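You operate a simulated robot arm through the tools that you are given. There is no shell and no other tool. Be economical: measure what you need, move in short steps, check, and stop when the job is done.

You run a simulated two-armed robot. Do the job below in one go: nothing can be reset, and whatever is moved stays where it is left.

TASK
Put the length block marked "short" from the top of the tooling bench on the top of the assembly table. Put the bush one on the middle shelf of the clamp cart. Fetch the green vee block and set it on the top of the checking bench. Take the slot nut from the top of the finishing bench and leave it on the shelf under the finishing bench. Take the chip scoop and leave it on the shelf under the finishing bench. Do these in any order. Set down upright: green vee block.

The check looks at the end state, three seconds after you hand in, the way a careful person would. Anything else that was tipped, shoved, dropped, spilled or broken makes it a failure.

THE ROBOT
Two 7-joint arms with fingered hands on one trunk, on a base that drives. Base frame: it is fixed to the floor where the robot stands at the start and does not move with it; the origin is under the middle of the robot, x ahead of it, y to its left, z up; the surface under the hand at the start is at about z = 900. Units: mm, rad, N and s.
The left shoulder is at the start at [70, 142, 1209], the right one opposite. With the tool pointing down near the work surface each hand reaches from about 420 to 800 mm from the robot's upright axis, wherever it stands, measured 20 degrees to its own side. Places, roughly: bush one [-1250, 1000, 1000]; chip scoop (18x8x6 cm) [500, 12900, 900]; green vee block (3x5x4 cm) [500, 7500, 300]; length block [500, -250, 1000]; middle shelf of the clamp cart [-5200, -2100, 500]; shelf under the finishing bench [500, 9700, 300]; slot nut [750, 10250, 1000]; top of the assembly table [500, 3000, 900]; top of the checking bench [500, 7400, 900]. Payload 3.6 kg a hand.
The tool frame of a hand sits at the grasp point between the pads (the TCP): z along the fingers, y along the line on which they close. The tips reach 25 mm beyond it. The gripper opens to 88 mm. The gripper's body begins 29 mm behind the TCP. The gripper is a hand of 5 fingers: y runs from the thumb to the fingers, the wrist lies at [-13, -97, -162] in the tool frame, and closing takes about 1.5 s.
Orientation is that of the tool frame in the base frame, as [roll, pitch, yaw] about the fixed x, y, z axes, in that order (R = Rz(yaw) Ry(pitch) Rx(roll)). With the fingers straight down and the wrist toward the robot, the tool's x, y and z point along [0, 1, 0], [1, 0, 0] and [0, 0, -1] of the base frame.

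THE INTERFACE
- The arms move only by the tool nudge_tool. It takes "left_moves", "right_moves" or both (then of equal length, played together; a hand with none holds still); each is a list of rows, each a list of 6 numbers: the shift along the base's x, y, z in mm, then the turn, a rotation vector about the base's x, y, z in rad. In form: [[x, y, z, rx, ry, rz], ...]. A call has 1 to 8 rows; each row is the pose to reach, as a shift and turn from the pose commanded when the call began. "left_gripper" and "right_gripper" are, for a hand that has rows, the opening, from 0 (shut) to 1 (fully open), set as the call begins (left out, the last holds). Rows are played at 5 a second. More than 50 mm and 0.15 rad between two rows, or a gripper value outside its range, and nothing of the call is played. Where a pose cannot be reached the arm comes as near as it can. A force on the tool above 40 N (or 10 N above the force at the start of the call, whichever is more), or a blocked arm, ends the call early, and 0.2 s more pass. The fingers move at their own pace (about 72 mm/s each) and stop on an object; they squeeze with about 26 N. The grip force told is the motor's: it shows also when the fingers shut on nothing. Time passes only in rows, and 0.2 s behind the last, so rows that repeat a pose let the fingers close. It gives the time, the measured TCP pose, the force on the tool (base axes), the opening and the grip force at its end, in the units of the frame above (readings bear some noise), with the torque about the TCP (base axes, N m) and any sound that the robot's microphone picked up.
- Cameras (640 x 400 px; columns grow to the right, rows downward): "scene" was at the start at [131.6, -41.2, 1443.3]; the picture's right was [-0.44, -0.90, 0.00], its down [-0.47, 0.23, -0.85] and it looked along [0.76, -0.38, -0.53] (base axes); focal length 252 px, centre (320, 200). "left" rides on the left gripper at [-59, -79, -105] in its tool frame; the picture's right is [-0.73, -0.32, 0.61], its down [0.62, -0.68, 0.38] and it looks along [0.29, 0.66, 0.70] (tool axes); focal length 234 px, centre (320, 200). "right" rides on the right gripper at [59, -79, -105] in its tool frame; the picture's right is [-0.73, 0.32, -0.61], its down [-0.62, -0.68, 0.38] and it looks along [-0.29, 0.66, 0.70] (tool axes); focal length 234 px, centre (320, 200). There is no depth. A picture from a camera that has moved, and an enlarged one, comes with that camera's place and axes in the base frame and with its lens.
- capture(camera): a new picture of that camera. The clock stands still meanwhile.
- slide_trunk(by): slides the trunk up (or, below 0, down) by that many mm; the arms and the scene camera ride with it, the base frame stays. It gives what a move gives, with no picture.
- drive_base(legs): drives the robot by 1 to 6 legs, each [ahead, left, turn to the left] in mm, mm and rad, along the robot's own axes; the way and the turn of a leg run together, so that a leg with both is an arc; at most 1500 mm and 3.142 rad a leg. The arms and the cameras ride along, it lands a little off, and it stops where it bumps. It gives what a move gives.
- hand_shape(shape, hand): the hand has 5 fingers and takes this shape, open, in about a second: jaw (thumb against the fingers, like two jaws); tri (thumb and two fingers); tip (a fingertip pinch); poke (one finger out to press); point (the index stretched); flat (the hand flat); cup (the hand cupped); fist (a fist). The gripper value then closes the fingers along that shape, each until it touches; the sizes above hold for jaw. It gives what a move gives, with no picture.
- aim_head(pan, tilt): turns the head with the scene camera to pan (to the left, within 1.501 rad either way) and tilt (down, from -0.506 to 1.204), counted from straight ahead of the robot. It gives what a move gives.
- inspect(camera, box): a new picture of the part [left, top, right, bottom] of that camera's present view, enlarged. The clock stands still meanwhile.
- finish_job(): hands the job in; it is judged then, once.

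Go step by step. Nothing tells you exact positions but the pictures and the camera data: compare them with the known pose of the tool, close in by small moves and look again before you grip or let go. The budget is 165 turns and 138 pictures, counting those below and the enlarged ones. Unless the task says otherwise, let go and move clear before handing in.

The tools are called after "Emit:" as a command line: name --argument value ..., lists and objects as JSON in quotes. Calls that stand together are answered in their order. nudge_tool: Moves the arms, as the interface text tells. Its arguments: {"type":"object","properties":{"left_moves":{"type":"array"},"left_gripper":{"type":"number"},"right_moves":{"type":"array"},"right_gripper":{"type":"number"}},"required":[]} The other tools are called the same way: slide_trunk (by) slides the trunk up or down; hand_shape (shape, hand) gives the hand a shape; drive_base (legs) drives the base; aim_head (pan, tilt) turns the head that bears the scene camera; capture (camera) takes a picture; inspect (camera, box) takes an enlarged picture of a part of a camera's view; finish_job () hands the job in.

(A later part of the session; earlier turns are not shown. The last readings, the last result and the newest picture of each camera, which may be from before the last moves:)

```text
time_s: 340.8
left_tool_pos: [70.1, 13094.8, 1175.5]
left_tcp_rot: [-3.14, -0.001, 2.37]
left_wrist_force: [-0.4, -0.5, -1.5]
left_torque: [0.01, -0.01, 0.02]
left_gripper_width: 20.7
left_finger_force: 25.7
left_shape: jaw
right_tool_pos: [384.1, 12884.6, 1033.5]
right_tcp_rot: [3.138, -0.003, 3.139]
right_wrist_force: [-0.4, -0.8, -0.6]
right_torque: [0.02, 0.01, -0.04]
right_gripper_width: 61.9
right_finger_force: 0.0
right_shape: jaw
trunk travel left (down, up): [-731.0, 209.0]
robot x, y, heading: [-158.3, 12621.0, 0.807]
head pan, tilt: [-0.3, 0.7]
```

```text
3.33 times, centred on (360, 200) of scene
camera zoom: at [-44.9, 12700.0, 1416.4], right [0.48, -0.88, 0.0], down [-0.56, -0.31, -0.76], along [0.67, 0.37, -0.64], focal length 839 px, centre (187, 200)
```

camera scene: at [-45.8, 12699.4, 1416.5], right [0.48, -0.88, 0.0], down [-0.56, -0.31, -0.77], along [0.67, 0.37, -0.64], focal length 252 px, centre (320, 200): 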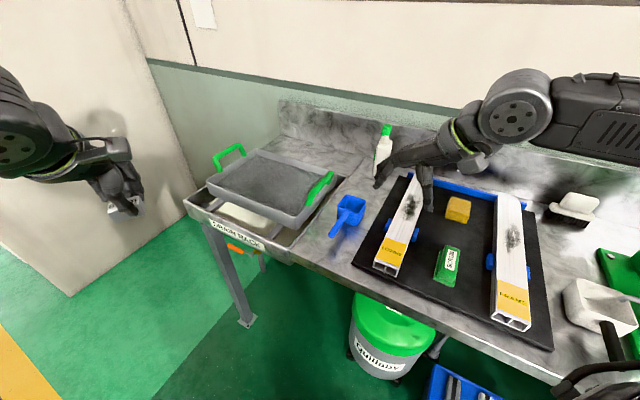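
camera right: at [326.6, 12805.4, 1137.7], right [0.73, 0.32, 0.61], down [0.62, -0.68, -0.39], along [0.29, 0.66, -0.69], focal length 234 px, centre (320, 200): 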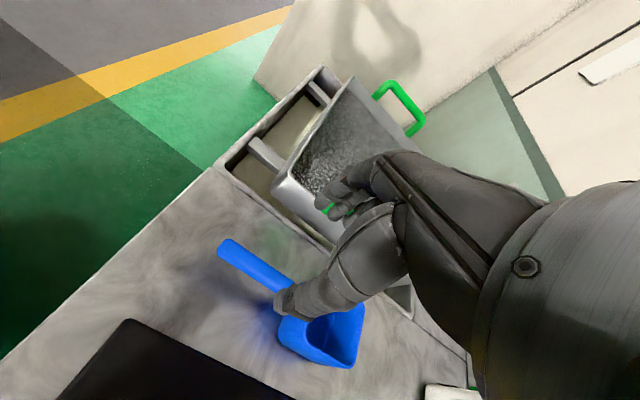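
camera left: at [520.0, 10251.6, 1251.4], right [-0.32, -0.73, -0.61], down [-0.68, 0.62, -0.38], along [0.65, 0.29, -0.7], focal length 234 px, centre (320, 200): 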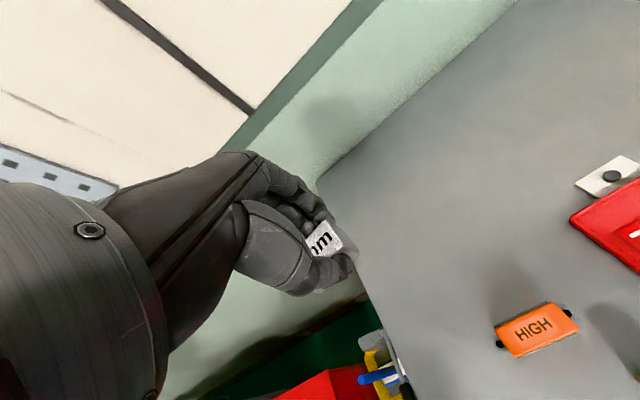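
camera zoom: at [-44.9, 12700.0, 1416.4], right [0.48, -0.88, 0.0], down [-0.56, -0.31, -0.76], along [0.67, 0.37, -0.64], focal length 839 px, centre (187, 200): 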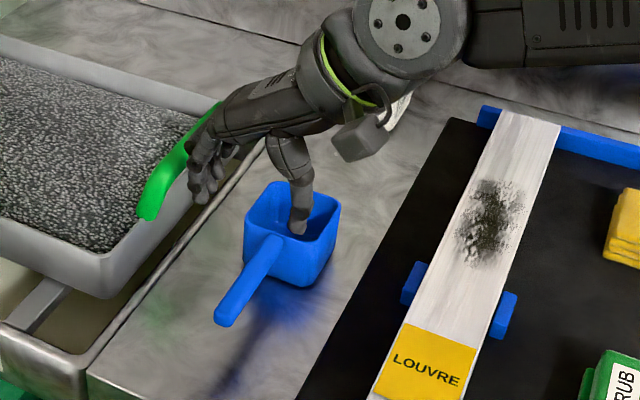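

The handle's middle is at [378, 12879, 953]. I will lower the hand to TCP z 960 around it.

Emit:
nudge_tool --right_moves '[[-6, -5, -20, 0, 0, 0], [-6, -5, -45, 0, 0, 0], [-6, -5, -65, 0, 0, 0], [-6, -5, -73, 0, 0, 0]]'

Emit:
capture --camera "right"

Emit:
inspect --camera "scene" --box '[290, 150, 410, 260]'

```text
time_s: 341.8
left_tool_pos: [71.1, 13093.1, 1176.8]
left_tcp_rot: [-3.139, 0.0, 2.372]
left_wrist_force: [-0.3, 0.3, -1.0]
left_torque: [-0.01, 0.01, -0.01]
left_gripper_width: 20.6
left_finger_force: 26.3
left_shape: jaw
right_tool_pos: [379.4, 12881.0, 960.2]
right_tcp_rot: [3.138, -0.002, 3.138]
right_wrist_force: [-0.2, -0.4, -0.7]
right_torque: [0.02, 0.0, -0.02]
right_gripper_width: 61.7
right_finger_force: 0.1
right_shape: jaw
trunk travel left (down, up): [-731.0, 209.0]
robot x, y, heading: [-157.1, 12622.0, 0.801]
head pan, tilt: [-0.3, 0.7]
```

```text
26 pictures are left
camera right: at [320.6, 12799.2, 1064.5], right [0.73, 0.32, 0.61], down [0.62, -0.68, -0.39], along [0.29, 0.66, -0.69], focal length 234 px, centre (320, 200)
```

right: 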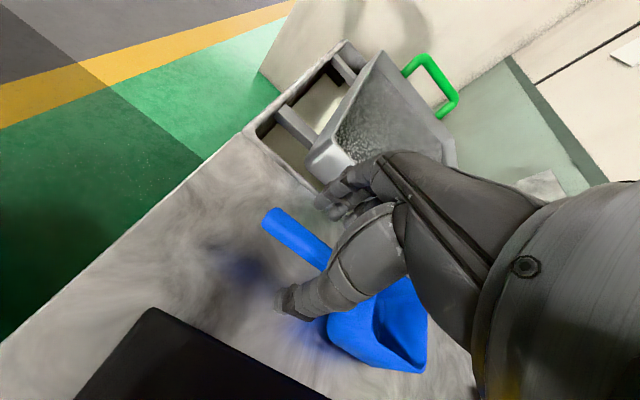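

```text
3.64 times, centred on (350, 205) of scene
camera zoom: at [-45.5, 12699.6, 1416.5], right [0.48, -0.88, 0.0], down [-0.56, -0.31, -0.76], along [0.67, 0.37, -0.64], focal length 915 px, centre (211, 182)
```

zoom: 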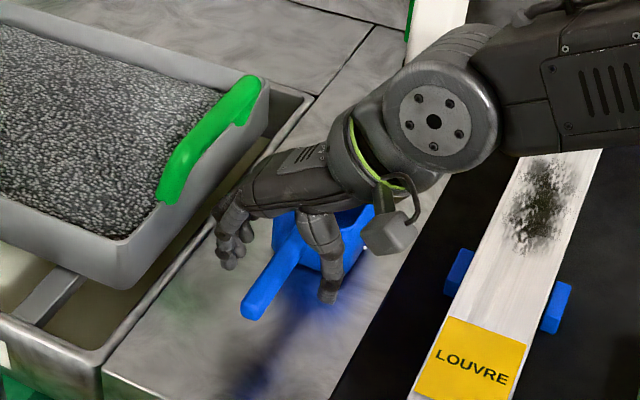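

The handle lies between thumb and fingers. I will close and lift.

Emit:
nudge_tool --right_moves '[[0, 0, 0, 0, 0, 0], [0, 0, 0, 0, 0, 0], [0, 0, 0, 0, 0, 0], [0, 0, 0, 0, 0, 0], [0, 0, 0, 0, 0, 0], [0, 0, 0, 0, 0, 0], [0, 0, 0, 0, 0, 0], [0, 0, 0, 0, 0, 0]]' --right_gripper 0

Emit:
nudge_tool --right_moves '[[0, 0, 30, 0, 0, 0], [0, 0, 70, 0, 0, 0], [0, 0, 110, 0, 0, 0], [0, 0, 150, 0, 0, 0], [-20, -10, 190, 0, 0, 0], [-40, -30, 220, 0, 0, 0]]'

Emit:
capture --camera "right"

```text
time_s: 343.6
left_tool_pos: [69.8, 13094.4, 1174.9]
left_tcp_rot: [-3.14, 0.002, 2.371]
left_wrist_force: [-0.3, 0.7, -0.8]
left_torque: [-0.06, 0.01, 0.0]
left_gripper_width: 20.9
left_finger_force: 26.3
left_shape: jaw
right_tool_pos: [379.1, 12878.6, 960.4]
right_tcp_rot: [3.141, -0.002, 3.139]
right_wrist_force: [-0.6, 0.3, 0.2]
right_torque: [0.03, 0.02, -0.05]
right_gripper_width: 0.0
right_finger_force: 26.1
right_shape: jaw
trunk travel left (down, up): [-731.0, 209.0]
robot x, y, heading: [-155.2, 12623.4, 0.801]
head pan, tilt: [-0.3, 0.7]
```

```text
time_s: 345.0
left_tool_pos: [70.1, 13093.6, 1177.2]
left_tcp_rot: [3.14, -0.001, 2.371]
left_wrist_force: [-0.9, 0.0, -1.1]
left_torque: [-0.02, -0.02, 0.02]
left_gripper_width: 20.7
left_finger_force: 26.1
left_shape: jaw
right_tool_pos: [336.6, 12850.0, 1180.5]
right_tcp_rot: [3.137, -0.002, 3.139]
right_wrist_force: [-0.3, -0.3, 0.0]
right_torque: [-0.01, -0.01, 0.0]
right_gripper_width: 0.0
right_finger_force: 25.8
right_shape: jaw
trunk travel left (down, up): [-731.0, 209.0]
robot x, y, heading: [-155.2, 12623.2, 0.803]
head pan, tilt: [-0.3, 0.7]
```

```text
24 pictures are left
camera right: at [278.4, 12769.2, 1285.3], right [0.73, 0.32, 0.61], down [0.62, -0.68, -0.39], along [0.29, 0.66, -0.69], focal length 234 px, centre (320, 200)
```

right: 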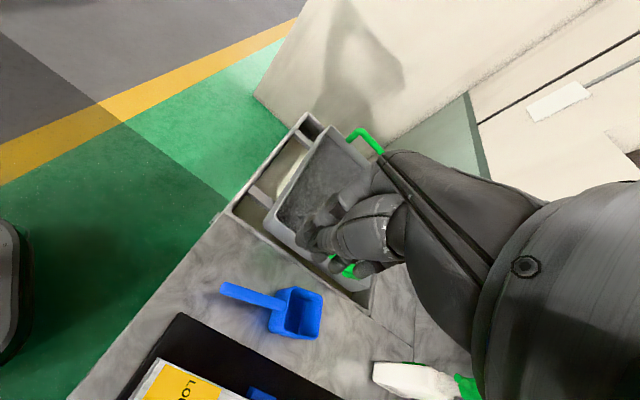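

The hand closed on nothing, so the handle is not where I thought, probably lower. I will re-measure with both cameras.

Emit:
inspect --camera "scene" --box '[290, 150, 410, 260]'

Emit:
inspect --camera "right" --box '[200, 250, 360, 360]'

```text
3.64 times, centred on (350, 205) of scene
camera zoom: at [-46.9, 12697.8, 1416.6], right [0.48, -0.88, 0.0], down [-0.56, -0.31, -0.77], along [0.67, 0.37, -0.64], focal length 915 px, centre (211, 182)
```

zoom: 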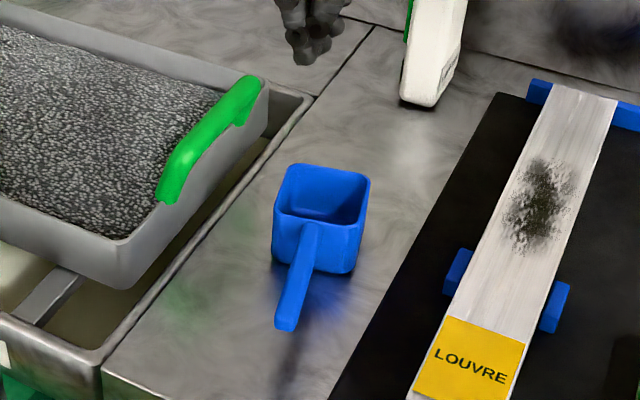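

```text
3.64 times, centred on (280, 305) of right
camera zoom: at [278.4, 12769.2, 1285.3], right [0.73, 0.32, 0.61], down [0.62, -0.68, -0.39], along [0.29, 0.66, -0.69], focal length 852 px, centre (466, -182)
```

zoom: 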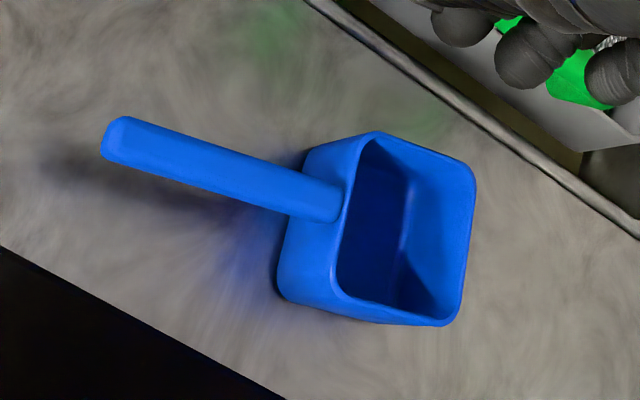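

The scoop got turned slightly but still sits upright. Its handle now runs from [351, 12857] to [440, 12878] at z≈934, lower than I thought. I will realign by 0.23 rad and go lower.

Emit:
nudge_tool --right_moves '[[20, 6, -20, 0, 0, 0.08], [40, 12, -50, 0, 0, 0.16], [53, 16, -90, 0, 0, 0.232], [53, 16, -130, 0, 0, 0.232], [53, 16, -165, 0, 0, 0.232], [53, 16, -165, 0, 0, 0.232]]' --right_gripper 0.7

Emit:
nudge_tool --right_moves '[[0, 0, -30, 0, 0, 0], [0, 0, -55, 0, 0, 0], [0, 0, -68, 0, 0, 0], [0, 0, -74, 0, 0, 0]]'

Emit:
inspect --camera "scene" --box '[290, 150, 410, 260]'

Emit:
inspect --camera "right" --box '[220, 140, 440, 360]'

```text
time_s: 346.4
left_tool_pos: [69.6, 13094.5, 1175.9]
left_tcp_rot: [-3.139, 0.0, 2.372]
left_wrist_force: [0.1, -0.5, -1.3]
left_torque: [-0.05, 0.0, 0.0]
left_gripper_width: 20.7
left_finger_force: 26.1
left_shape: jaw
right_tool_pos: [390.4, 12864.0, 1016.1]
right_tcp_rot: [3.139, -0.002, -2.913]
right_wrist_force: [-0.5, -0.4, -0.1]
right_torque: [0.01, 0.01, -0.02]
right_gripper_width: 61.7
right_finger_force: 0.0
right_shape: jaw
trunk travel left (down, up): [-731.0, 209.0]
robot x, y, heading: [-156.2, 12621.3, 0.801]
head pan, tilt: [-0.3, 0.7]
```

```text
time_s: 347.4
left_tool_pos: [70.2, 13094.7, 1177.4]
left_tcp_rot: [-3.139, 0.001, 2.369]
left_wrist_force: [-0.7, -0.1, -0.9]
left_torque: [-0.03, -0.01, 0.01]
left_gripper_width: 20.9
left_finger_force: 26.1
left_shape: jaw
right_tool_pos: [390.9, 12864.7, 941.9]
right_tcp_rot: [3.138, -0.003, -2.913]
right_wrist_force: [0.1, 0.3, 0.1]
right_torque: [0.0, -0.03, 0.0]
right_gripper_width: 61.5
right_finger_force: 0.0
right_shape: jaw
trunk travel left (down, up): [-731.0, 209.0]
robot x, y, heading: [-157.7, 12622.9, 0.795]
head pan, tilt: [-0.3, 0.7]
```

```text
3.64 times, centred on (350, 205) of scene
camera zoom: at [-45.4, 12699.8, 1416.4], right [0.48, -0.88, 0.0], down [-0.56, -0.31, -0.76], along [0.67, 0.37, -0.64], focal length 915 px, centre (211, 182)
```

zoom: 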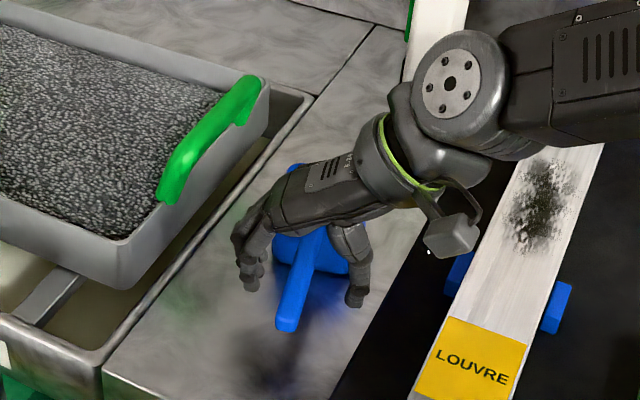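

```text
1.82 times, centred on (330, 250) of right
camera zoom: at [352.8, 12773.2, 1046.3], right [0.64, 0.48, 0.61], down [0.76, -0.52, -0.39], along [0.13, 0.71, -0.69], focal length 426 px, centre (302, 109)
```

zoom: 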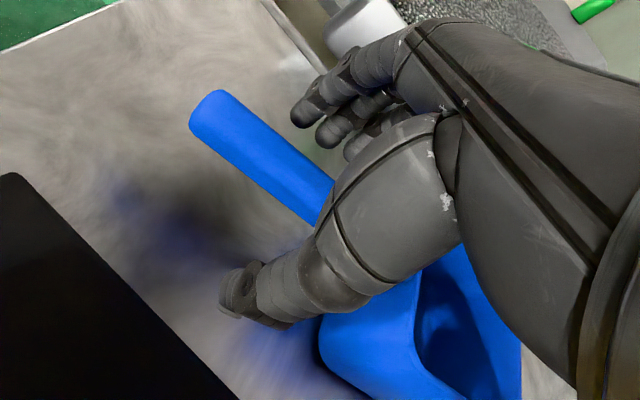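

The handle is centred between thumb and fingers. I will go 6 mm lower, close and lift.

Emit:
nudge_tool --right_moves '[[0, 0, -6, 0, 0, 0]]'

Emit:
nudge_tool --right_moves '[[0, 0, 0, 0, 0, 0], [0, 0, 0, 0, 0, 0], [0, 0, 0, 0, 0, 0], [0, 0, 0, 0, 0, 0], [0, 0, 0, 0, 0, 0], [0, 0, 0, 0, 0, 0], [0, 0, 0, 0, 0, 0], [0, 0, 0, 0, 0, 0]]' --right_gripper 0

```text
time_s: 347.8
left_tool_pos: [70.6, 13095.6, 1177.3]
left_tcp_rot: [-3.14, 0.0, 2.372]
left_wrist_force: [0.3, -0.5, -0.3]
left_torque: [-0.02, 0.01, 0.01]
left_gripper_width: 20.7
left_finger_force: 25.9
left_shape: jaw
right_tool_pos: [392.1, 12865.1, 937.0]
right_tcp_rot: [3.138, -0.002, -2.913]
right_wrist_force: [0.5, 0.8, 0.6]
right_torque: [0.0, -0.01, -0.02]
right_gripper_width: 61.8
right_finger_force: 0.0
right_shape: jaw
trunk travel left (down, up): [-731.0, 209.0]
robot x, y, heading: [-154.3, 12622.0, 0.804]
head pan, tilt: [-0.3, 0.7]
```

```text
time_s: 349.6
left_tool_pos: [70.4, 13094.5, 1175.5]
left_tcp_rot: [3.141, 0.0, 2.371]
left_wrist_force: [0.2, -0.5, -1.2]
left_torque: [0.0, -0.02, -0.01]
left_gripper_width: 20.8
left_finger_force: 25.9
left_shape: jaw
right_tool_pos: [390.7, 12865.5, 934.6]
right_tcp_rot: [3.136, -0.003, -2.915]
right_wrist_force: [-0.7, 0.3, -0.7]
right_torque: [0.0, 0.0, 0.0]
right_gripper_width: 11.7
right_finger_force: 26.0
right_shape: jaw
trunk travel left (down, up): [-731.0, 209.0]
robot x, y, heading: [-158.4, 12624.1, 0.805]
head pan, tilt: [-0.3, 0.7]
```

Now the hand holds something 11.7 mm wide, the handle. I will lift and verify.

Emit:
nudge_tool --right_moves '[[0, 0, 20, 0, 0, 0], [0, 0, 50, 0, 0, 0], [0, 0, 90, 0, 0, 0], [0, 0, 130, 0, 0, 0], [0, 0, 170, 0, 0, 0], [-20, -10, 210, 0, 0, 0], [-40, -30, 240, 0, 0, 0]]'

Emit:
capture --camera "scene"

```text
time_s: 351.2
left_tool_pos: [69.0, 13093.3, 1176.3]
left_tcp_rot: [3.141, 0.001, 2.373]
left_wrist_force: [0.0, 0.5, -1.1]
left_torque: [-0.02, -0.04, 0.02]
left_gripper_width: 20.6
left_finger_force: 25.7
left_shape: jaw
right_tool_pos: [352.3, 12834.2, 1176.6]
right_tcp_rot: [3.139, 0.0, -2.911]
right_wrist_force: [0.1, -1.3, -1.2]
right_torque: [-0.02, 0.05, 0.05]
right_gripper_width: 11.3
right_finger_force: 25.6
right_shape: jaw
trunk travel left (down, up): [-731.0, 209.0]
robot x, y, heading: [-158.4, 12622.0, 0.805]
head pan, tilt: [-0.3, 0.7]
```

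```text
19 pictures are left
camera scene: at [-46.7, 12697.9, 1416.6], right [0.48, -0.88, 0.0], down [-0.56, -0.31, -0.77], along [0.67, 0.37, -0.64], focal length 252 px, centre (320, 200)
```

scene: 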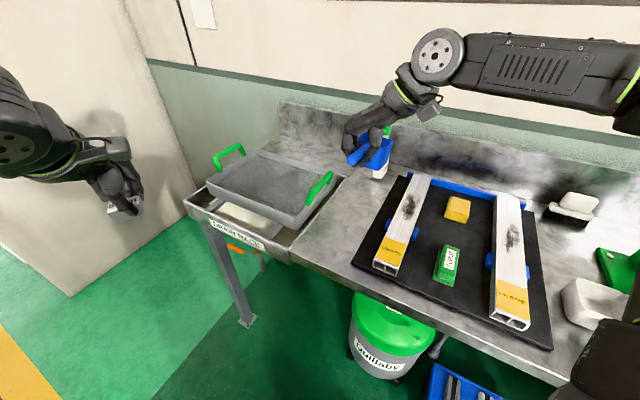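

The scoop is held. I will back off, square up, and strafe to the finishing bench; I plan to set the scoop on the shelf's right part and the nut on its front strip.

Emit:
drive_base --legs '[[-400, 0, 0], [0, 0, -0.805], [-200, -1300, 0], [0, -1474, 0]]'

Emit:
slide_trunk --by -400

Emit:
slide_trunk --by -200

Emit:
aim_head --pan -0.1 --tilt 0.45

Emit:
capture --camera "scene"

```text
time_s: 368.8
left_tool_pos: [-66.5, 9771.9, 1175.9]
left_tcp_rot: [-3.139, 0.0, 1.626]
left_wrist_force: [0.0, -0.2, -0.4]
left_torque: [0.01, -0.04, 0.04]
left_gripper_width: 20.7
left_finger_force: 25.8
left_shape: jaw
right_tool_pos: [-33.9, 9389.0, 1174.8]
right_tcp_rot: [3.141, -0.003, 2.625]
right_wrist_force: [0.5, 0.0, -0.7]
right_torque: [0.05, 0.04, -0.02]
right_gripper_width: 11.4
right_finger_force: 26.0
right_shape: jaw
trunk travel left (down, up): [-731.0, 209.0]
robot x, y, heading: [-548.4, 9577.5, 0.061]
head pan, tilt: [-0.3, 0.7]
```

```text
time_s: 372.6
left_tool_pos: [-66.6, 9771.9, 777.6]
left_tcp_rot: [-3.14, 0.0, 1.627]
left_wrist_force: [-0.2, 0.1, -1.4]
left_torque: [-0.02, 0.02, 0.0]
left_gripper_width: 20.8
left_finger_force: 26.2
left_shape: jaw
right_tool_pos: [-34.6, 9390.7, 775.7]
right_tcp_rot: [3.138, -0.003, 2.626]
right_wrist_force: [0.4, 0.0, -0.3]
right_torque: [0.01, 0.02, 0.01]
right_gripper_width: 11.4
right_finger_force: 26.4
right_shape: jaw
trunk travel left (down, up): [-331.0, 609.0]
robot x, y, heading: [-552.7, 9578.9, 0.057]
head pan, tilt: [-0.3, 0.7]
```

```text
time_s: 374.8
left_tool_pos: [-66.1, 9771.2, 576.9]
left_tcp_rot: [-3.14, -0.002, 1.627]
left_wrist_force: [-0.4, -0.2, -0.6]
left_torque: [-0.01, 0.0, 0.02]
left_gripper_width: 20.8
left_finger_force: 25.8
left_shape: jaw
right_tool_pos: [-35.6, 9389.8, 575.8]
right_tcp_rot: [3.138, -0.002, 2.626]
right_wrist_force: [-0.3, -0.6, -1.2]
right_torque: [0.03, 0.07, 0.01]
right_gripper_width: 11.4
right_finger_force: 26.4
right_shape: jaw
trunk travel left (down, up): [-131.0, 809.0]
robot x, y, heading: [-551.2, 9580.4, 0.056]
head pan, tilt: [-0.3, 0.7]
```

```text
time_s: 375.5
left_tool_pos: [-66.1, 9770.9, 576.4]
left_tcp_rot: [-3.141, 0.001, 1.627]
left_wrist_force: [-0.4, 0.7, -0.9]
left_torque: [0.0, 0.0, 0.02]
left_gripper_width: 20.6
left_finger_force: 26.1
left_shape: jaw
right_tool_pos: [-35.2, 9389.2, 575.6]
right_tcp_rot: [3.139, -0.002, 2.624]
right_wrist_force: [-0.3, -0.1, -0.4]
right_torque: [0.06, 0.02, 0.02]
right_gripper_width: 11.0
right_finger_force: 25.5
right_shape: jaw
trunk travel left (down, up): [-131.0, 809.0]
robot x, y, heading: [-549.6, 9582.0, 0.058]
head pan, tilt: [-0.099, 0.45]
```

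```text
18 pictures are left
camera scene: at [-409.2, 9576.9, 838.6], right [-0.04, -1.0, 0.0], down [-0.44, 0.02, -0.9], along [0.9, -0.04, -0.44], focal length 252 px, centre (320, 200)
```

scene: 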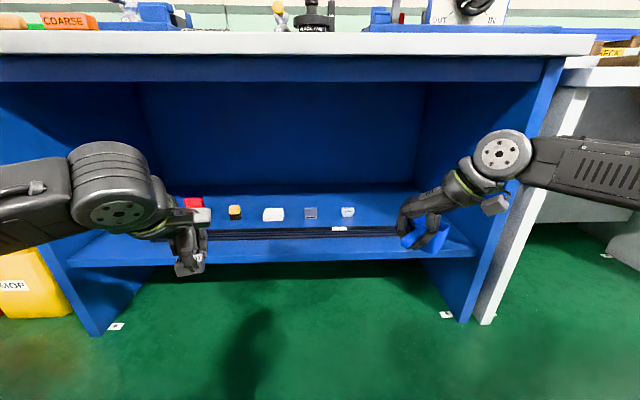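

The bay's right part is free behind the bar's end (y<9250). I will turn the right hand back to its usual wrist pose so its elbow stays clear of the side panel, lower both hands, and drive in.

Emit:
nudge_tool --right_moves '[[0, 0, 0, 0, 0, -0.14], [0, 0, 0, 0, 0, -0.28], [0, 0, 0, 0, 0, -0.42], [0, 0, 0, 0, 0, -0.56], [0, 0, 0, 0, 0, -0.7], [0, 0, 0, 0, 0, -0.84], [0, 0, 0, 0, 0, -0.96], [0, 0, 0, 0, 0, -1.0]]'

Emit:
slide_trunk --by -90

Emit:
drive_base --legs '[[0, -70, -0.058], [200, 0, 0]]'

Emit:
aim_head --pan -0.2 --tilt 0.45

Emit:
capture --camera "scene"

```text
time_s: 377.3
left_tool_pos: [-66.2, 9770.7, 576.9]
left_tcp_rot: [-3.138, 0.001, 1.629]
left_wrist_force: [-0.2, 0.0, -0.9]
left_torque: [0.02, 0.0, 0.0]
left_gripper_width: 20.9
left_finger_force: 26.2
left_shape: jaw
right_tool_pos: [-34.5, 9389.4, 575.7]
right_tcp_rot: [3.139, -0.003, 1.625]
right_wrist_force: [-0.1, -0.1, -1.0]
right_torque: [0.05, -0.01, 0.04]
right_gripper_width: 11.3
right_finger_force: 26.5
right_shape: jaw
trunk travel left (down, up): [-131.0, 809.0]
robot x, y, heading: [-549.1, 9582.5, 0.059]
head pan, tilt: [-0.099, 0.45]
```

```text
time_s: 378.6
left_tool_pos: [-66.4, 9770.8, 486.3]
left_tcp_rot: [-3.141, 0.0, 1.628]
left_wrist_force: [-0.4, -0.2, -1.0]
left_torque: [0.0, -0.01, 0.03]
left_gripper_width: 20.5
left_finger_force: 26.1
left_shape: jaw
right_tool_pos: [-34.9, 9389.4, 485.8]
right_tcp_rot: [3.14, -0.002, 1.625]
right_wrist_force: [-0.5, -0.5, -0.9]
right_torque: [0.06, -0.03, 0.0]
right_gripper_width: 11.3
right_finger_force: 26.0
right_shape: jaw
trunk travel left (down, up): [-41.0, 899.0]
robot x, y, heading: [-552.2, 9579.4, 0.06]
head pan, tilt: [-0.099, 0.45]
```

```text
time_s: 380.8
left_tool_pos: [147.2, 9672.2, 486.8]
left_tcp_rot: [-3.139, 0.001, 1.567]
left_wrist_force: [-0.3, -0.1, -1.1]
left_torque: [0.05, -0.03, -0.01]
left_gripper_width: 20.9
left_finger_force: 25.2
left_shape: jaw
right_tool_pos: [155.6, 9289.2, 484.6]
right_tcp_rot: [3.139, -0.002, 1.564]
right_wrist_force: [-0.2, 0.6, -1.5]
right_torque: [0.08, 0.02, 0.0]
right_gripper_width: 11.3
right_finger_force: 25.8
right_shape: jaw
trunk travel left (down, up): [-41.0, 899.0]
robot x, y, heading: [-349.7, 9505.8, -0.004]
head pan, tilt: [-0.099, 0.45]
```

```text
time_s: 381.5
left_tool_pos: [147.5, 9671.1, 486.4]
left_tcp_rot: [-3.138, 0.0, 1.568]
left_wrist_force: [0.7, -0.6, -1.1]
left_torque: [-0.01, -0.02, -0.02]
left_gripper_width: 21.0
left_finger_force: 26.0
left_shape: jaw
right_tool_pos: [156.1, 9289.1, 485.8]
right_tcp_rot: [3.138, -0.002, 1.563]
right_wrist_force: [0.0, 1.0, -0.2]
right_torque: [0.06, 0.02, -0.03]
right_gripper_width: 11.3
right_finger_force: 25.4
right_shape: jaw
trunk travel left (down, up): [-41.0, 899.0]
robot x, y, heading: [-347.3, 9509.6, -0.002]
head pan, tilt: [-0.201, 0.45]
```

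```text
17 pictures are left
camera scene: at [-207.8, 9488.7, 748.6], right [-0.2, -0.98, 0.0], down [-0.43, 0.09, -0.9], along [0.88, -0.18, -0.44], focal length 252 px, centre (320, 200)
```

scene: 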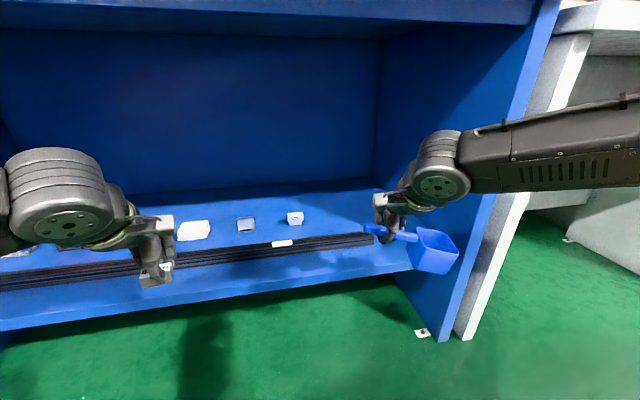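

To keep the right elbow clear of the side panel I will shift 80 mm left, then drive in 235 mm.

Emit:
drive_base --legs '[[0, 82, 0], [235, 0, 0]]'

Emit:
aim_head --pan -0.3 --tilt 0.6

Emit:
capture --camera "scene"

Emit:
capture --camera "right"

```text
time_s: 383.9
left_tool_pos: [384.4, 9747.8, 486.0]
left_tcp_rot: [-3.139, 0.0, 1.561]
left_wrist_force: [-0.6, 0.1, -0.2]
left_torque: [-0.05, 0.01, 0.02]
left_gripper_width: 20.6
left_finger_force: 25.7
left_shape: jaw
right_tool_pos: [392.1, 9364.5, 485.0]
right_tcp_rot: [3.14, -0.002, 1.558]
right_wrist_force: [0.0, 0.1, -1.2]
right_torque: [0.06, -0.04, -0.01]
right_gripper_width: 11.5
right_finger_force: 25.8
right_shape: jaw
trunk travel left (down, up): [-41.0, 899.0]
robot x, y, heading: [-113.3, 9588.5, -0.007]
head pan, tilt: [-0.201, 0.45]
```

```text
time_s: 384.6
left_tool_pos: [386.0, 9749.2, 486.2]
left_tcp_rot: [-3.139, 0.001, 1.561]
left_wrist_force: [0.4, -0.6, -1.7]
left_torque: [0.01, -0.01, -0.01]
left_gripper_width: 20.8
left_finger_force: 25.6
left_shape: jaw
right_tool_pos: [391.5, 9365.4, 486.6]
right_tcp_rot: [3.14, -0.001, 1.561]
right_wrist_force: [-0.3, -1.2, -1.5]
right_torque: [0.04, -0.01, -0.01]
right_gripper_width: 11.4
right_finger_force: 25.8
right_shape: jaw
trunk travel left (down, up): [-41.0, 899.0]
robot x, y, heading: [-110.4, 9589.2, -0.006]
head pan, tilt: [-0.3, 0.6]
```

```text
16 pictures are left
camera scene: at [22.8, 9559.5, 735.1], right [-0.3, -0.95, 0.0], down [-0.54, 0.17, -0.83], along [0.79, -0.25, -0.56], focal length 252 px, centre (320, 200)
```

scene: 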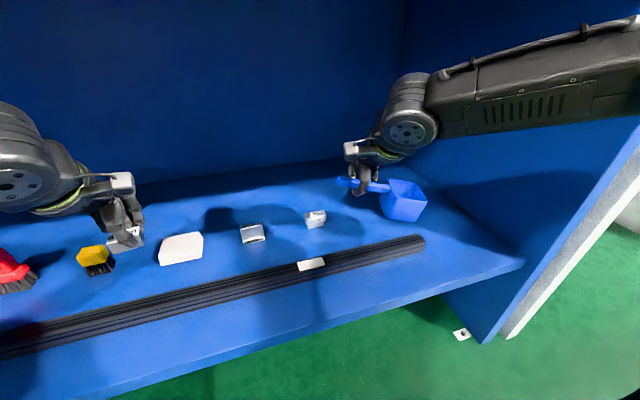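

```text
15 pictures are left
camera right: at [313.5, 9423.6, 590.2], right [0.31, -0.73, 0.61], down [-0.69, -0.62, -0.39], along [0.66, -0.3, -0.69], focal length 234 px, centre (320, 200)
```

right: 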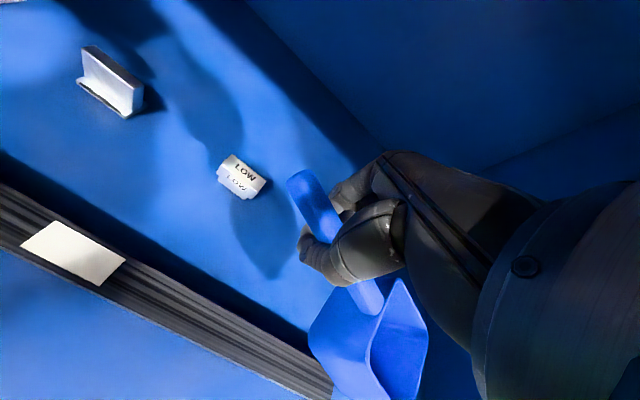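

Positions: LOW cube [500, 9422], bar's far edge x≈367. I will set the scoop with TCP at [440, 9350], first down to z 390.

Emit:
nudge_tool --right_moves '[[24, -8, 0, 0, 0, 0], [48, -15, 0, 0, 0, 0], [48, -15, -35, 0, 0, 0], [48, -15, -70, 0, 0, 0], [48, -15, -96, 0, 0, 0]]'

Emit:
capture --camera "scene"

```text
time_s: 385.8
left_tool_pos: [384.2, 9748.1, 486.3]
left_tcp_rot: [-3.139, 0.0, 1.563]
left_wrist_force: [-0.4, -0.9, 0.1]
left_torque: [0.01, 0.01, 0.02]
left_gripper_width: 20.5
left_finger_force: 25.8
left_shape: jaw
right_tool_pos: [440.0, 9350.4, 388.6]
right_tcp_rot: [3.139, -0.002, 1.561]
right_wrist_force: [0.1, -0.2, 0.8]
right_torque: [-0.07, 0.02, -0.03]
right_gripper_width: 10.7
right_finger_force: 26.0
right_shape: jaw
trunk travel left (down, up): [-41.0, 899.0]
robot x, y, heading: [-110.7, 9586.1, -0.005]
head pan, tilt: [-0.3, 0.6]
```

```text
14 pictures are left
camera scene: at [22.7, 9559.6, 735.2], right [-0.3, -0.95, 0.0], down [-0.54, 0.17, -0.82], along [0.79, -0.25, -0.57], focal length 252 px, centre (320, 200)
```

scene: 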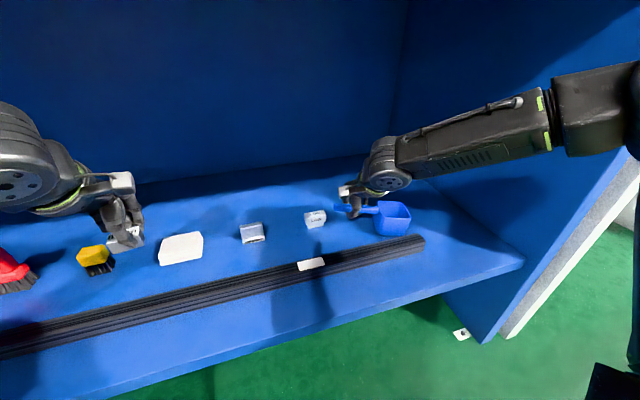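

The wrist force and torque changed slightly, so the cup may be touching. I will look closely.

Emit:
inspect --camera "scene" --box '[290, 160, 450, 270]'

```text
3.64 times, centred on (370, 215) of scene
camera zoom: at [22.7, 9559.6, 735.2], right [-0.3, -0.95, 0.0], down [-0.54, 0.17, -0.82], along [0.79, -0.25, -0.57], focal length 915 px, centre (138, 146)
```

zoom: 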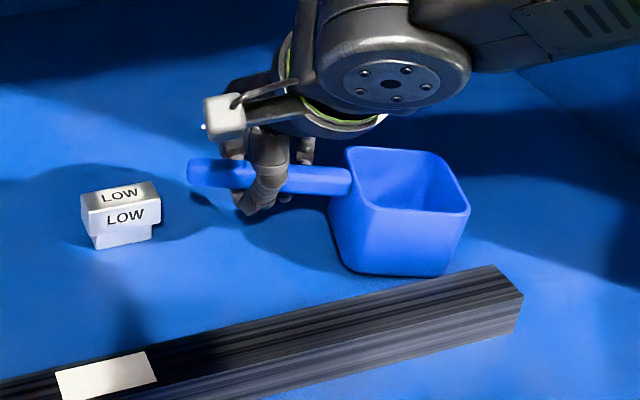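

The cup is at or nearly at the shelf. I will lower in 2 mm steps.

Emit:
nudge_tool --right_moves '[[0, 0, -2, 0, 0, 0], [0, 0, -4, 0, 0, 0]]'

Emit:
nudge_tool --right_moves '[[0, 0, -2, 0, 0, 0], [0, 0, -4, 0, 0, 0]]'

```text
time_s: 386.4
left_tool_pos: [383.7, 9747.8, 486.8]
left_tcp_rot: [-3.138, 0.001, 1.562]
left_wrist_force: [-0.4, 0.2, -1.0]
left_torque: [-0.01, 0.02, -0.05]
left_gripper_width: 20.6
left_finger_force: 26.2
left_shape: jaw
right_tool_pos: [440.0, 9350.5, 385.4]
right_tcp_rot: [3.141, -0.002, 1.561]
right_wrist_force: [-0.5, 0.3, 0.7]
right_torque: [-0.09, 0.04, -0.02]
right_gripper_width: 10.9
right_finger_force: 26.2
right_shape: jaw
trunk travel left (down, up): [-41.0, 899.0]
robot x, y, heading: [-111.9, 9589.9, -0.007]
head pan, tilt: [-0.3, 0.6]
```

```text
time_s: 387.0
left_tool_pos: [384.1, 9748.9, 486.4]
left_tcp_rot: [-3.14, 0.0, 1.562]
left_wrist_force: [0.6, 0.9, -1.2]
left_torque: [0.02, 0.0, 0.0]
left_gripper_width: 20.5
left_finger_force: 26.0
left_shape: jaw
right_tool_pos: [440.6, 9350.7, 382.8]
right_tcp_rot: [3.14, -0.002, 1.56]
right_wrist_force: [0.5, -0.1, 0.6]
right_torque: [-0.15, 0.01, -0.01]
right_gripper_width: 11.0
right_finger_force: 26.0
right_shape: jaw
trunk travel left (down, up): [-41.0, 899.0]
robot x, y, heading: [-111.7, 9583.0, -0.011]
head pan, tilt: [-0.3, 0.6]
```

The cup rests and is pivoting level. I will lower 3 mm more and open the hand.

Emit:
nudge_tool --right_moves '[[0, 0, -3, 0, 0, 0]]'

Emit:
nudge_tool --right_moves '[[0, 0, 0, 0, 0, 0], [0, 0, 0, 0, 0, 0], [0, 0, 0, 0, 0, 0], [0, 0, 0, 0, 0, 0]]' --right_gripper 0.45

Emit:
nudge_tool --right_moves '[[0, 0, 25, 0, 0, 0], [0, 0, 60, 0, 0, 0], [0, 0, 100, 0, 0, 0]]'

Emit:
inspect --camera "scene" --box '[290, 160, 450, 270]'

```text
time_s: 387.4
left_tool_pos: [383.9, 9748.6, 486.3]
left_tcp_rot: [-3.141, -0.001, 1.56]
left_wrist_force: [0.1, -0.6, -0.8]
left_torque: [-0.03, -0.02, 0.0]
left_gripper_width: 20.8
left_finger_force: 26.2
left_shape: jaw
right_tool_pos: [440.9, 9350.6, 379.7]
right_tcp_rot: [3.138, -0.003, 1.562]
right_wrist_force: [1.1, 1.4, 0.4]
right_torque: [-0.1, 0.01, -0.05]
right_gripper_width: 10.9
right_finger_force: 25.8
right_shape: jaw
trunk travel left (down, up): [-41.0, 899.0]
robot x, y, heading: [-105.3, 9589.9, -0.007]
head pan, tilt: [-0.3, 0.6]
```

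```text
time_s: 388.4
left_tool_pos: [383.8, 9748.2, 487.5]
left_tcp_rot: [-3.138, 0.0, 1.562]
left_wrist_force: [-0.1, -0.4, 0.4]
left_torque: [0.01, -0.01, -0.01]
left_gripper_width: 20.7
left_finger_force: 25.7
left_shape: jaw
right_tool_pos: [440.0, 9351.5, 379.5]
right_tcp_rot: [3.142, -0.002, 1.561]
right_wrist_force: [-0.4, -0.3, 0.1]
right_torque: [-0.01, -0.03, 0.0]
right_gripper_width: 39.1
right_finger_force: 0.1
right_shape: jaw
trunk travel left (down, up): [-41.0, 899.0]
robot x, y, heading: [-112.4, 9584.4, -0.008]
head pan, tilt: [-0.3, 0.6]
```

```text
time_s: 389.2
left_tool_pos: [384.9, 9748.0, 486.6]
left_tcp_rot: [-3.141, 0.0, 1.561]
left_wrist_force: [-1.0, 0.0, 0.0]
left_torque: [0.01, -0.02, 0.0]
left_gripper_width: 20.8
left_finger_force: 25.6
left_shape: jaw
right_tool_pos: [438.5, 9350.1, 479.4]
right_tcp_rot: [3.139, -0.002, 1.56]
right_wrist_force: [0.4, 0.1, 0.9]
right_torque: [-0.04, -0.02, -0.03]
right_gripper_width: 39.4
right_finger_force: 0.0
right_shape: jaw
trunk travel left (down, up): [-41.0, 899.0]
robot x, y, heading: [-115.2, 9589.2, -0.005]
head pan, tilt: [-0.3, 0.6]
```

```text
3.64 times, centred on (370, 215) of scene
camera zoom: at [22.8, 9559.5, 735.1], right [-0.3, -0.95, 0.0], down [-0.54, 0.17, -0.82], along [0.79, -0.25, -0.57], focal length 915 px, centre (138, 146)
```

zoom: 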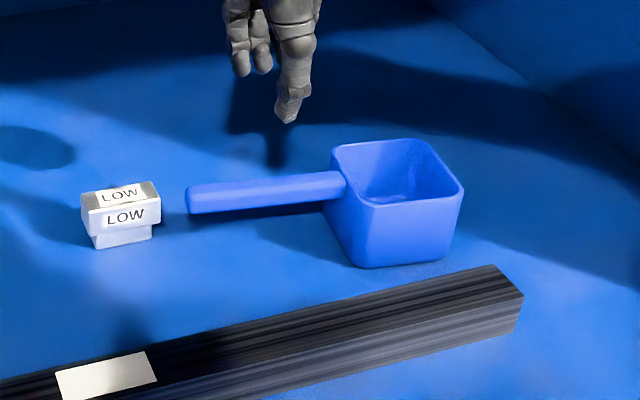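

The scoop sits upright on the shelf. Now I will place the slot nut in the free gap at about [405, 9642], between the bar and the row of items.

Emit:
nudge_tool --left_moves '[[8, -36, 0, 0, 0, 0], [15, -72, 0, 0, 0, 0], [21, -106, 0, 0, 0, 0], [21, -106, -35, 0, 0, 0], [21, -106, -70, 0, 0, 0], [21, -106, -90, 0, 0, 0]]'

Emit:
inspect --camera "scene" --box '[120, 170, 320, 310]'

Emit:
capture --camera "left"

```text
time_s: 390.6
left_tool_pos: [404.9, 9643.3, 396.7]
left_tcp_rot: [-3.14, 0.0, 1.561]
left_wrist_force: [-0.7, -0.3, -2.2]
left_torque: [-0.02, 0.0, 0.03]
left_gripper_width: 20.5
left_finger_force: 26.4
left_shape: jaw
right_tool_pos: [438.3, 9349.5, 479.6]
right_tcp_rot: [3.139, -0.002, 1.559]
right_wrist_force: [0.3, 0.4, -0.4]
right_torque: [0.01, 0.01, 0.01]
right_gripper_width: 39.2
right_finger_force: 0.0
right_shape: jaw
trunk travel left (down, up): [-41.0, 899.0]
robot x, y, heading: [-114.3, 9588.9, -0.01]
head pan, tilt: [-0.3, 0.6]
```

```text
2.86 times, centred on (220, 240) of scene
camera zoom: at [22.8, 9559.5, 735.1], right [-0.3, -0.95, 0.0], down [-0.54, 0.17, -0.82], along [0.79, -0.25, -0.57], focal length 719 px, centre (606, 86)
```

zoom: 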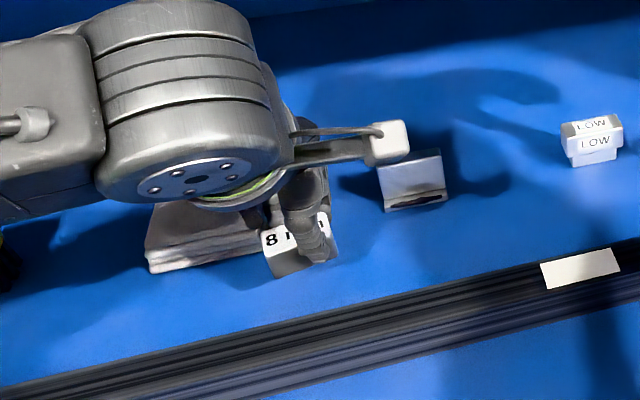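

```text
10 pictures are left
camera left: at [325.9, 9585.0, 503.0], right [-0.33, -0.72, -0.61], down [-0.68, 0.63, -0.38], along [0.66, 0.28, -0.7], focal length 234 px, centre (320, 200)
```

left: 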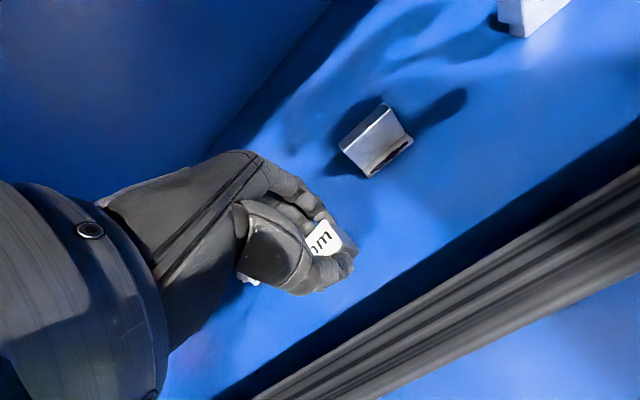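

The nut is clear of the rag stack and the grey block. I will shift 8 mm in -y and descend slowly.

Emit:
nudge_tool --left_moves '[[0, -8, -5, 0, 0, 0], [0, -8, -14, 0, 0, 0], [0, -8, -18, 0, 0, 0]]'

Emit:
nudge_tool --left_moves '[[0, 0, -2, 0, 0, 0], [0, 0, -4, 0, 0, 0]]'

Emit:
nudge_tool --left_moves '[[0, 0, -1, 0, 0, 0], [0, 0, -3, 0, 0, 0]]'

```text
time_s: 391.4
left_tool_pos: [405.2, 9635.4, 377.3]
left_tcp_rot: [-3.14, 0.001, 1.561]
left_wrist_force: [-0.7, -0.3, -1.4]
left_torque: [0.03, -0.02, 0.03]
left_gripper_width: 20.4
left_finger_force: 26.1
left_shape: jaw
right_tool_pos: [438.5, 9349.7, 478.9]
right_tcp_rot: [3.139, -0.002, 1.561]
right_wrist_force: [-0.4, -0.6, 0.3]
right_torque: [0.01, 0.02, -0.04]
right_gripper_width: 39.4
right_finger_force: 0.0
right_shape: jaw
trunk travel left (down, up): [-41.0, 899.0]
robot x, y, heading: [-114.4, 9590.4, -0.008]
head pan, tilt: [-0.3, 0.6]
```

```text
time_s: 392.0
left_tool_pos: [405.0, 9634.1, 375.7]
left_tcp_rot: [-3.14, 0.001, 1.562]
left_wrist_force: [-0.1, -0.3, -0.6]
left_torque: [-0.03, 0.0, -0.02]
left_gripper_width: 20.7
left_finger_force: 25.9
left_shape: jaw
right_tool_pos: [438.3, 9348.7, 479.1]
right_tcp_rot: [3.141, 0.001, 1.56]
right_wrist_force: [-0.2, -0.3, 0.0]
right_torque: [0.02, 0.0, 0.0]
right_gripper_width: 39.4
right_finger_force: 0.2
right_shape: jaw
trunk travel left (down, up): [-41.0, 899.0]
robot x, y, heading: [-115.4, 9587.1, -0.007]
head pan, tilt: [-0.3, 0.6]
```

```text
time_s: 392.6
left_tool_pos: [404.9, 9634.9, 372.3]
left_tcp_rot: [-3.141, 0.001, 1.562]
left_wrist_force: [0.3, -0.2, -0.7]
left_torque: [0.01, 0.02, 0.03]
left_gripper_width: 20.6
left_finger_force: 25.8
left_shape: jaw
right_tool_pos: [437.6, 9350.1, 479.6]
right_tcp_rot: [3.141, -0.002, 1.559]
right_wrist_force: [-0.2, 0.0, 0.1]
right_torque: [0.03, 0.01, -0.01]
right_gripper_width: 39.5
right_finger_force: 0.0
right_shape: jaw
trunk travel left (down, up): [-41.0, 899.0]
robot x, y, heading: [-113.8, 9588.3, -0.01]
head pan, tilt: [-0.3, 0.6]
```

No contact yet; I will continue down in 2–3 mm steps.

Emit:
nudge_tool --left_moves '[[0, 0, -2, 0, 0, 0], [0, 0, -4, 0, 0, 0]]'

Emit:
nudge_tool --left_moves '[[0, 0, -1, 0, 0, 0], [0, 0, -3, 0, 0, 0]]'

Emit:
inspect --camera "scene" --box '[150, 190, 270, 280]'

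```text
time_s: 393.2
left_tool_pos: [405.6, 9634.3, 367.2]
left_tcp_rot: [-3.138, -0.001, 1.564]
left_wrist_force: [0.0, -0.4, -0.9]
left_torque: [-0.01, -0.01, 0.02]
left_gripper_width: 20.5
left_finger_force: 26.3
left_shape: jaw
right_tool_pos: [438.8, 9350.1, 479.2]
right_tcp_rot: [3.139, -0.001, 1.561]
right_wrist_force: [-0.9, -0.1, 0.3]
right_torque: [0.02, 0.01, -0.03]
right_gripper_width: 39.4
right_finger_force: 0.0
right_shape: jaw
trunk travel left (down, up): [-41.0, 899.0]
robot x, y, heading: [-113.1, 9589.6, -0.006]
head pan, tilt: [-0.3, 0.6]
```

```text
time_s: 393.8
left_tool_pos: [404.4, 9633.8, 364.7]
left_tcp_rot: [-3.141, 0.0, 1.563]
left_wrist_force: [-0.3, 0.2, -1.3]
left_torque: [0.0, -0.02, -0.02]
left_gripper_width: 20.5
left_finger_force: 25.6
left_shape: jaw
right_tool_pos: [437.3, 9350.0, 479.5]
right_tcp_rot: [3.142, -0.002, 1.56]
right_wrist_force: [-0.4, 0.2, -0.7]
right_torque: [0.0, 0.04, 0.03]
right_gripper_width: 39.2
right_finger_force: 0.1
right_shape: jaw
trunk travel left (down, up): [-41.0, 899.0]
robot x, y, heading: [-110.7, 9587.6, -0.007]
head pan, tilt: [-0.3, 0.6]
```

```text
4.44 times, centred on (210, 235) of scene
camera zoom: at [22.8, 9559.5, 735.1], right [-0.3, -0.95, 0.0], down [-0.54, 0.17, -0.82], along [0.79, -0.25, -0.57], focal length 1119 px, centre (809, 44)
```

zoom: 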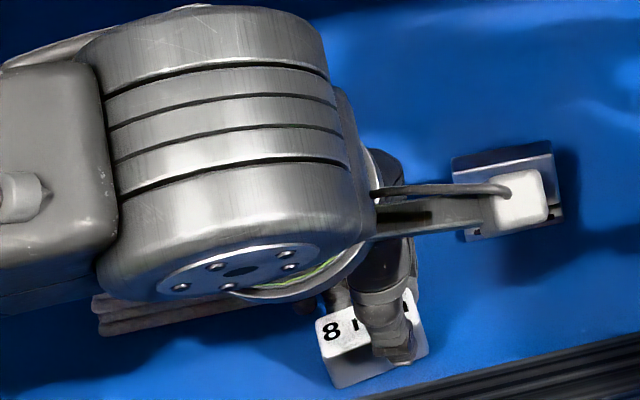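

There is still no contact. I will shift 8 mm away from the bar and keep lowering.

Emit:
nudge_tool --left_moves '[[8, 0, 0, 0, 0, 0], [8, 0, -2, 0, 0, 0], [8, 0, -4, 0, 0, 0]]'

Emit:
nudge_tool --left_moves '[[0, 0, -1, 0, 0, 0], [0, 0, -3, 0, 0, 0]]'

Emit:
nudge_tool --left_moves '[[0, 0, -1, 0, 0, 0], [0, 0, -2, 0, 0, 0]]'

```text
time_s: 394.6
left_tool_pos: [413.3, 9634.4, 363.2]
left_tcp_rot: [3.14, 0.0, 1.562]
left_wrist_force: [-2.2, -0.8, 11.9]
left_torque: [-0.01, -0.06, -0.05]
left_gripper_width: 21.3
left_finger_force: 26.1
left_shape: jaw
right_tool_pos: [437.4, 9349.8, 479.5]
right_tcp_rot: [3.139, -0.002, 1.56]
right_wrist_force: [0.2, -0.1, 0.7]
right_torque: [-0.01, 0.0, -0.02]
right_gripper_width: 39.6
right_finger_force: 0.0
right_shape: jaw
trunk travel left (down, up): [-41.0, 899.0]
robot x, y, heading: [-112.5, 9585.7, -0.008]
head pan, tilt: [-0.3, 0.6]
```

```text
time_s: 395.2
left_tool_pos: [413.2, 9634.8, 361.0]
left_tcp_rot: [3.137, 0.001, 1.562]
left_wrist_force: [-1.7, -1.2, 26.3]
left_torque: [-0.01, -0.04, -0.06]
left_gripper_width: 22.1
left_finger_force: 26.0
left_shape: jaw
right_tool_pos: [436.7, 9349.6, 482.0]
right_tcp_rot: [3.136, -0.001, 1.561]
right_wrist_force: [-0.2, -0.4, 0.0]
right_torque: [-0.04, 0.01, -0.03]
right_gripper_width: 39.4
right_finger_force: 0.1
right_shape: jaw
trunk travel left (down, up): [-41.0, 899.0]
robot x, y, heading: [-110.3, 9589.8, -0.01]
head pan, tilt: [-0.3, 0.6]
```

```text
time_s: 395.9
left_tool_pos: [413.4, 9635.0, 359.6]
left_tcp_rot: [3.133, 0.003, 1.562]
left_wrist_force: [-3.7, 1.2, 25.2]
left_torque: [0.01, 0.03, -0.03]
left_gripper_width: 23.1
left_finger_force: 26.0
left_shape: jaw
right_tool_pos: [438.4, 9349.1, 480.3]
right_tcp_rot: [3.136, -0.002, 1.561]
right_wrist_force: [-1.2, -0.5, 0.5]
right_torque: [0.04, 0.01, 0.0]
right_gripper_width: 39.2
right_finger_force: 0.2
right_shape: jaw
trunk travel left (down, up): [-41.0, 899.0]
robot x, y, heading: [-115.2, 9590.2, -0.002]
head pan, tilt: [-0.3, 0.6]
stopped in row 2 (left hand): the force on the tool passed its limit at 40 N (the readings are from after the stop); the commanded pose is now the measured one
```

Contact is firm. I will ease up 4 mm, open the hand, and rise.

Emit:
nudge_tool --left_moves '[[0, 0, 2, 0, 0, 0], [0, 0, 3, 0, 0, 0]]'

Emit:
nudge_tool --left_moves '[[0, 0, 0, 0, 0, 0], [0, 0, 0, 0, 0, 0], [0, 0, 0, 0, 0, 0], [0, 0, 0, 0, 0, 0]]' --left_gripper 0.42

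Emit:
nudge_tool --left_moves '[[0, 0, 25, 0, 0, 0], [0, 0, 60, 0, 0, 0], [0, 0, 100, 0, 0, 0], [-10, 40, 130, 0, 0, 0]]'

Emit:
inspect --camera "scene" --box '[120, 170, 320, 310]'

```text
time_s: 396.5
left_tool_pos: [412.6, 9634.6, 360.1]
left_tcp_rot: [3.139, 0.001, 1.561]
left_wrist_force: [2.3, 0.0, 15.0]
left_torque: [0.0, -0.06, -0.04]
left_gripper_width: 23.5
left_finger_force: 26.5
left_shape: jaw
right_tool_pos: [437.7, 9351.3, 480.1]
right_tcp_rot: [3.137, -0.003, 1.559]
right_wrist_force: [0.1, -0.3, -0.7]
right_torque: [0.0, 0.05, -0.02]
right_gripper_width: 39.5
right_finger_force: 0.1
right_shape: jaw
trunk travel left (down, up): [-41.0, 899.0]
robot x, y, heading: [-113.1, 9588.8, -0.009]
head pan, tilt: [-0.3, 0.6]
```

```text
time_s: 397.5
left_tool_pos: [412.6, 9635.3, 360.0]
left_tcp_rot: [3.14, 0.001, 1.563]
left_wrist_force: [-0.3, -0.1, -0.1]
left_torque: [0.0, 0.01, -0.02]
left_gripper_width: 36.8
left_finger_force: 0.1
left_shape: jaw
right_tool_pos: [438.5, 9350.1, 479.4]
right_tcp_rot: [3.139, -0.001, 1.56]
right_wrist_force: [-0.3, 0.0, -0.1]
right_torque: [0.01, 0.01, -0.04]
right_gripper_width: 39.4
right_finger_force: 0.1
right_shape: jaw
trunk travel left (down, up): [-41.0, 899.0]
robot x, y, heading: [-113.4, 9587.8, -0.004]
head pan, tilt: [-0.3, 0.6]
```

```text
refused: row 4 steps farther than a row can; nothing moved
```

```text
2.86 times, centred on (220, 240) of scene
camera zoom: at [22.8, 9559.5, 735.1], right [-0.3, -0.95, 0.0], down [-0.54, 0.17, -0.82], along [0.79, -0.25, -0.57], focal length 719 px, centre (606, 86)
```

zoom: 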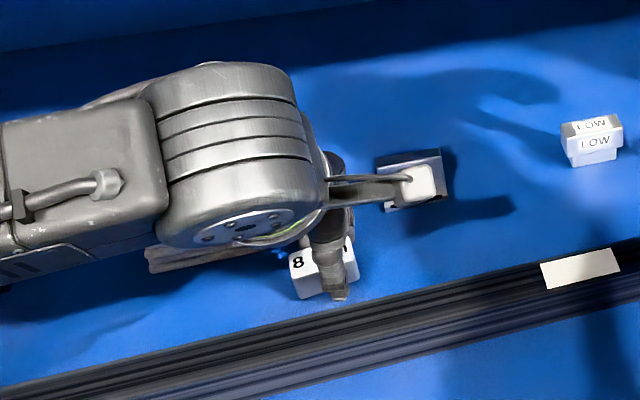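

The nut is released and standing on the shelf. I will rise straight up and check.

Emit:
nudge_tool --left_moves '[[0, 0, 25, 0, 0, 0], [0, 0, 60, 0, 0, 0], [0, 0, 100, 0, 0, 0], [0, 0, 125, 0, 0, 0]]'

Emit:
inspect --camera "left" --box '[240, 120, 560, 360]'

```text
time_s: 398.5
left_tool_pos: [412.3, 9636.1, 487.1]
left_tcp_rot: [3.14, 0.002, 1.563]
left_wrist_force: [0.7, -1.0, 1.3]
left_torque: [-0.05, -0.01, 0.0]
left_gripper_width: 36.5
left_finger_force: 0.1
left_shape: jaw
right_tool_pos: [438.7, 9349.0, 478.8]
right_tcp_rot: [3.139, -0.003, 1.561]
right_wrist_force: [0.0, -0.5, -0.1]
right_torque: [-0.01, 0.02, -0.01]
right_gripper_width: 39.4
right_finger_force: 0.1
right_shape: jaw
trunk travel left (down, up): [-41.0, 899.0]
robot x, y, heading: [-110.0, 9587.2, -0.005]
head pan, tilt: [-0.3, 0.6]
```

```text
1.67 times, centred on (400, 240) of left
camera zoom: at [333.1, 9577.3, 593.0], right [-0.33, -0.72, -0.61], down [-0.67, 0.63, -0.39], along [0.66, 0.28, -0.69], focal length 390 px, centre (187, 133)
```

zoom: 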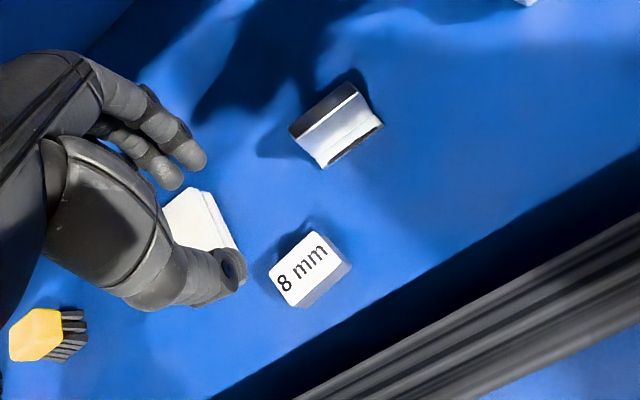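

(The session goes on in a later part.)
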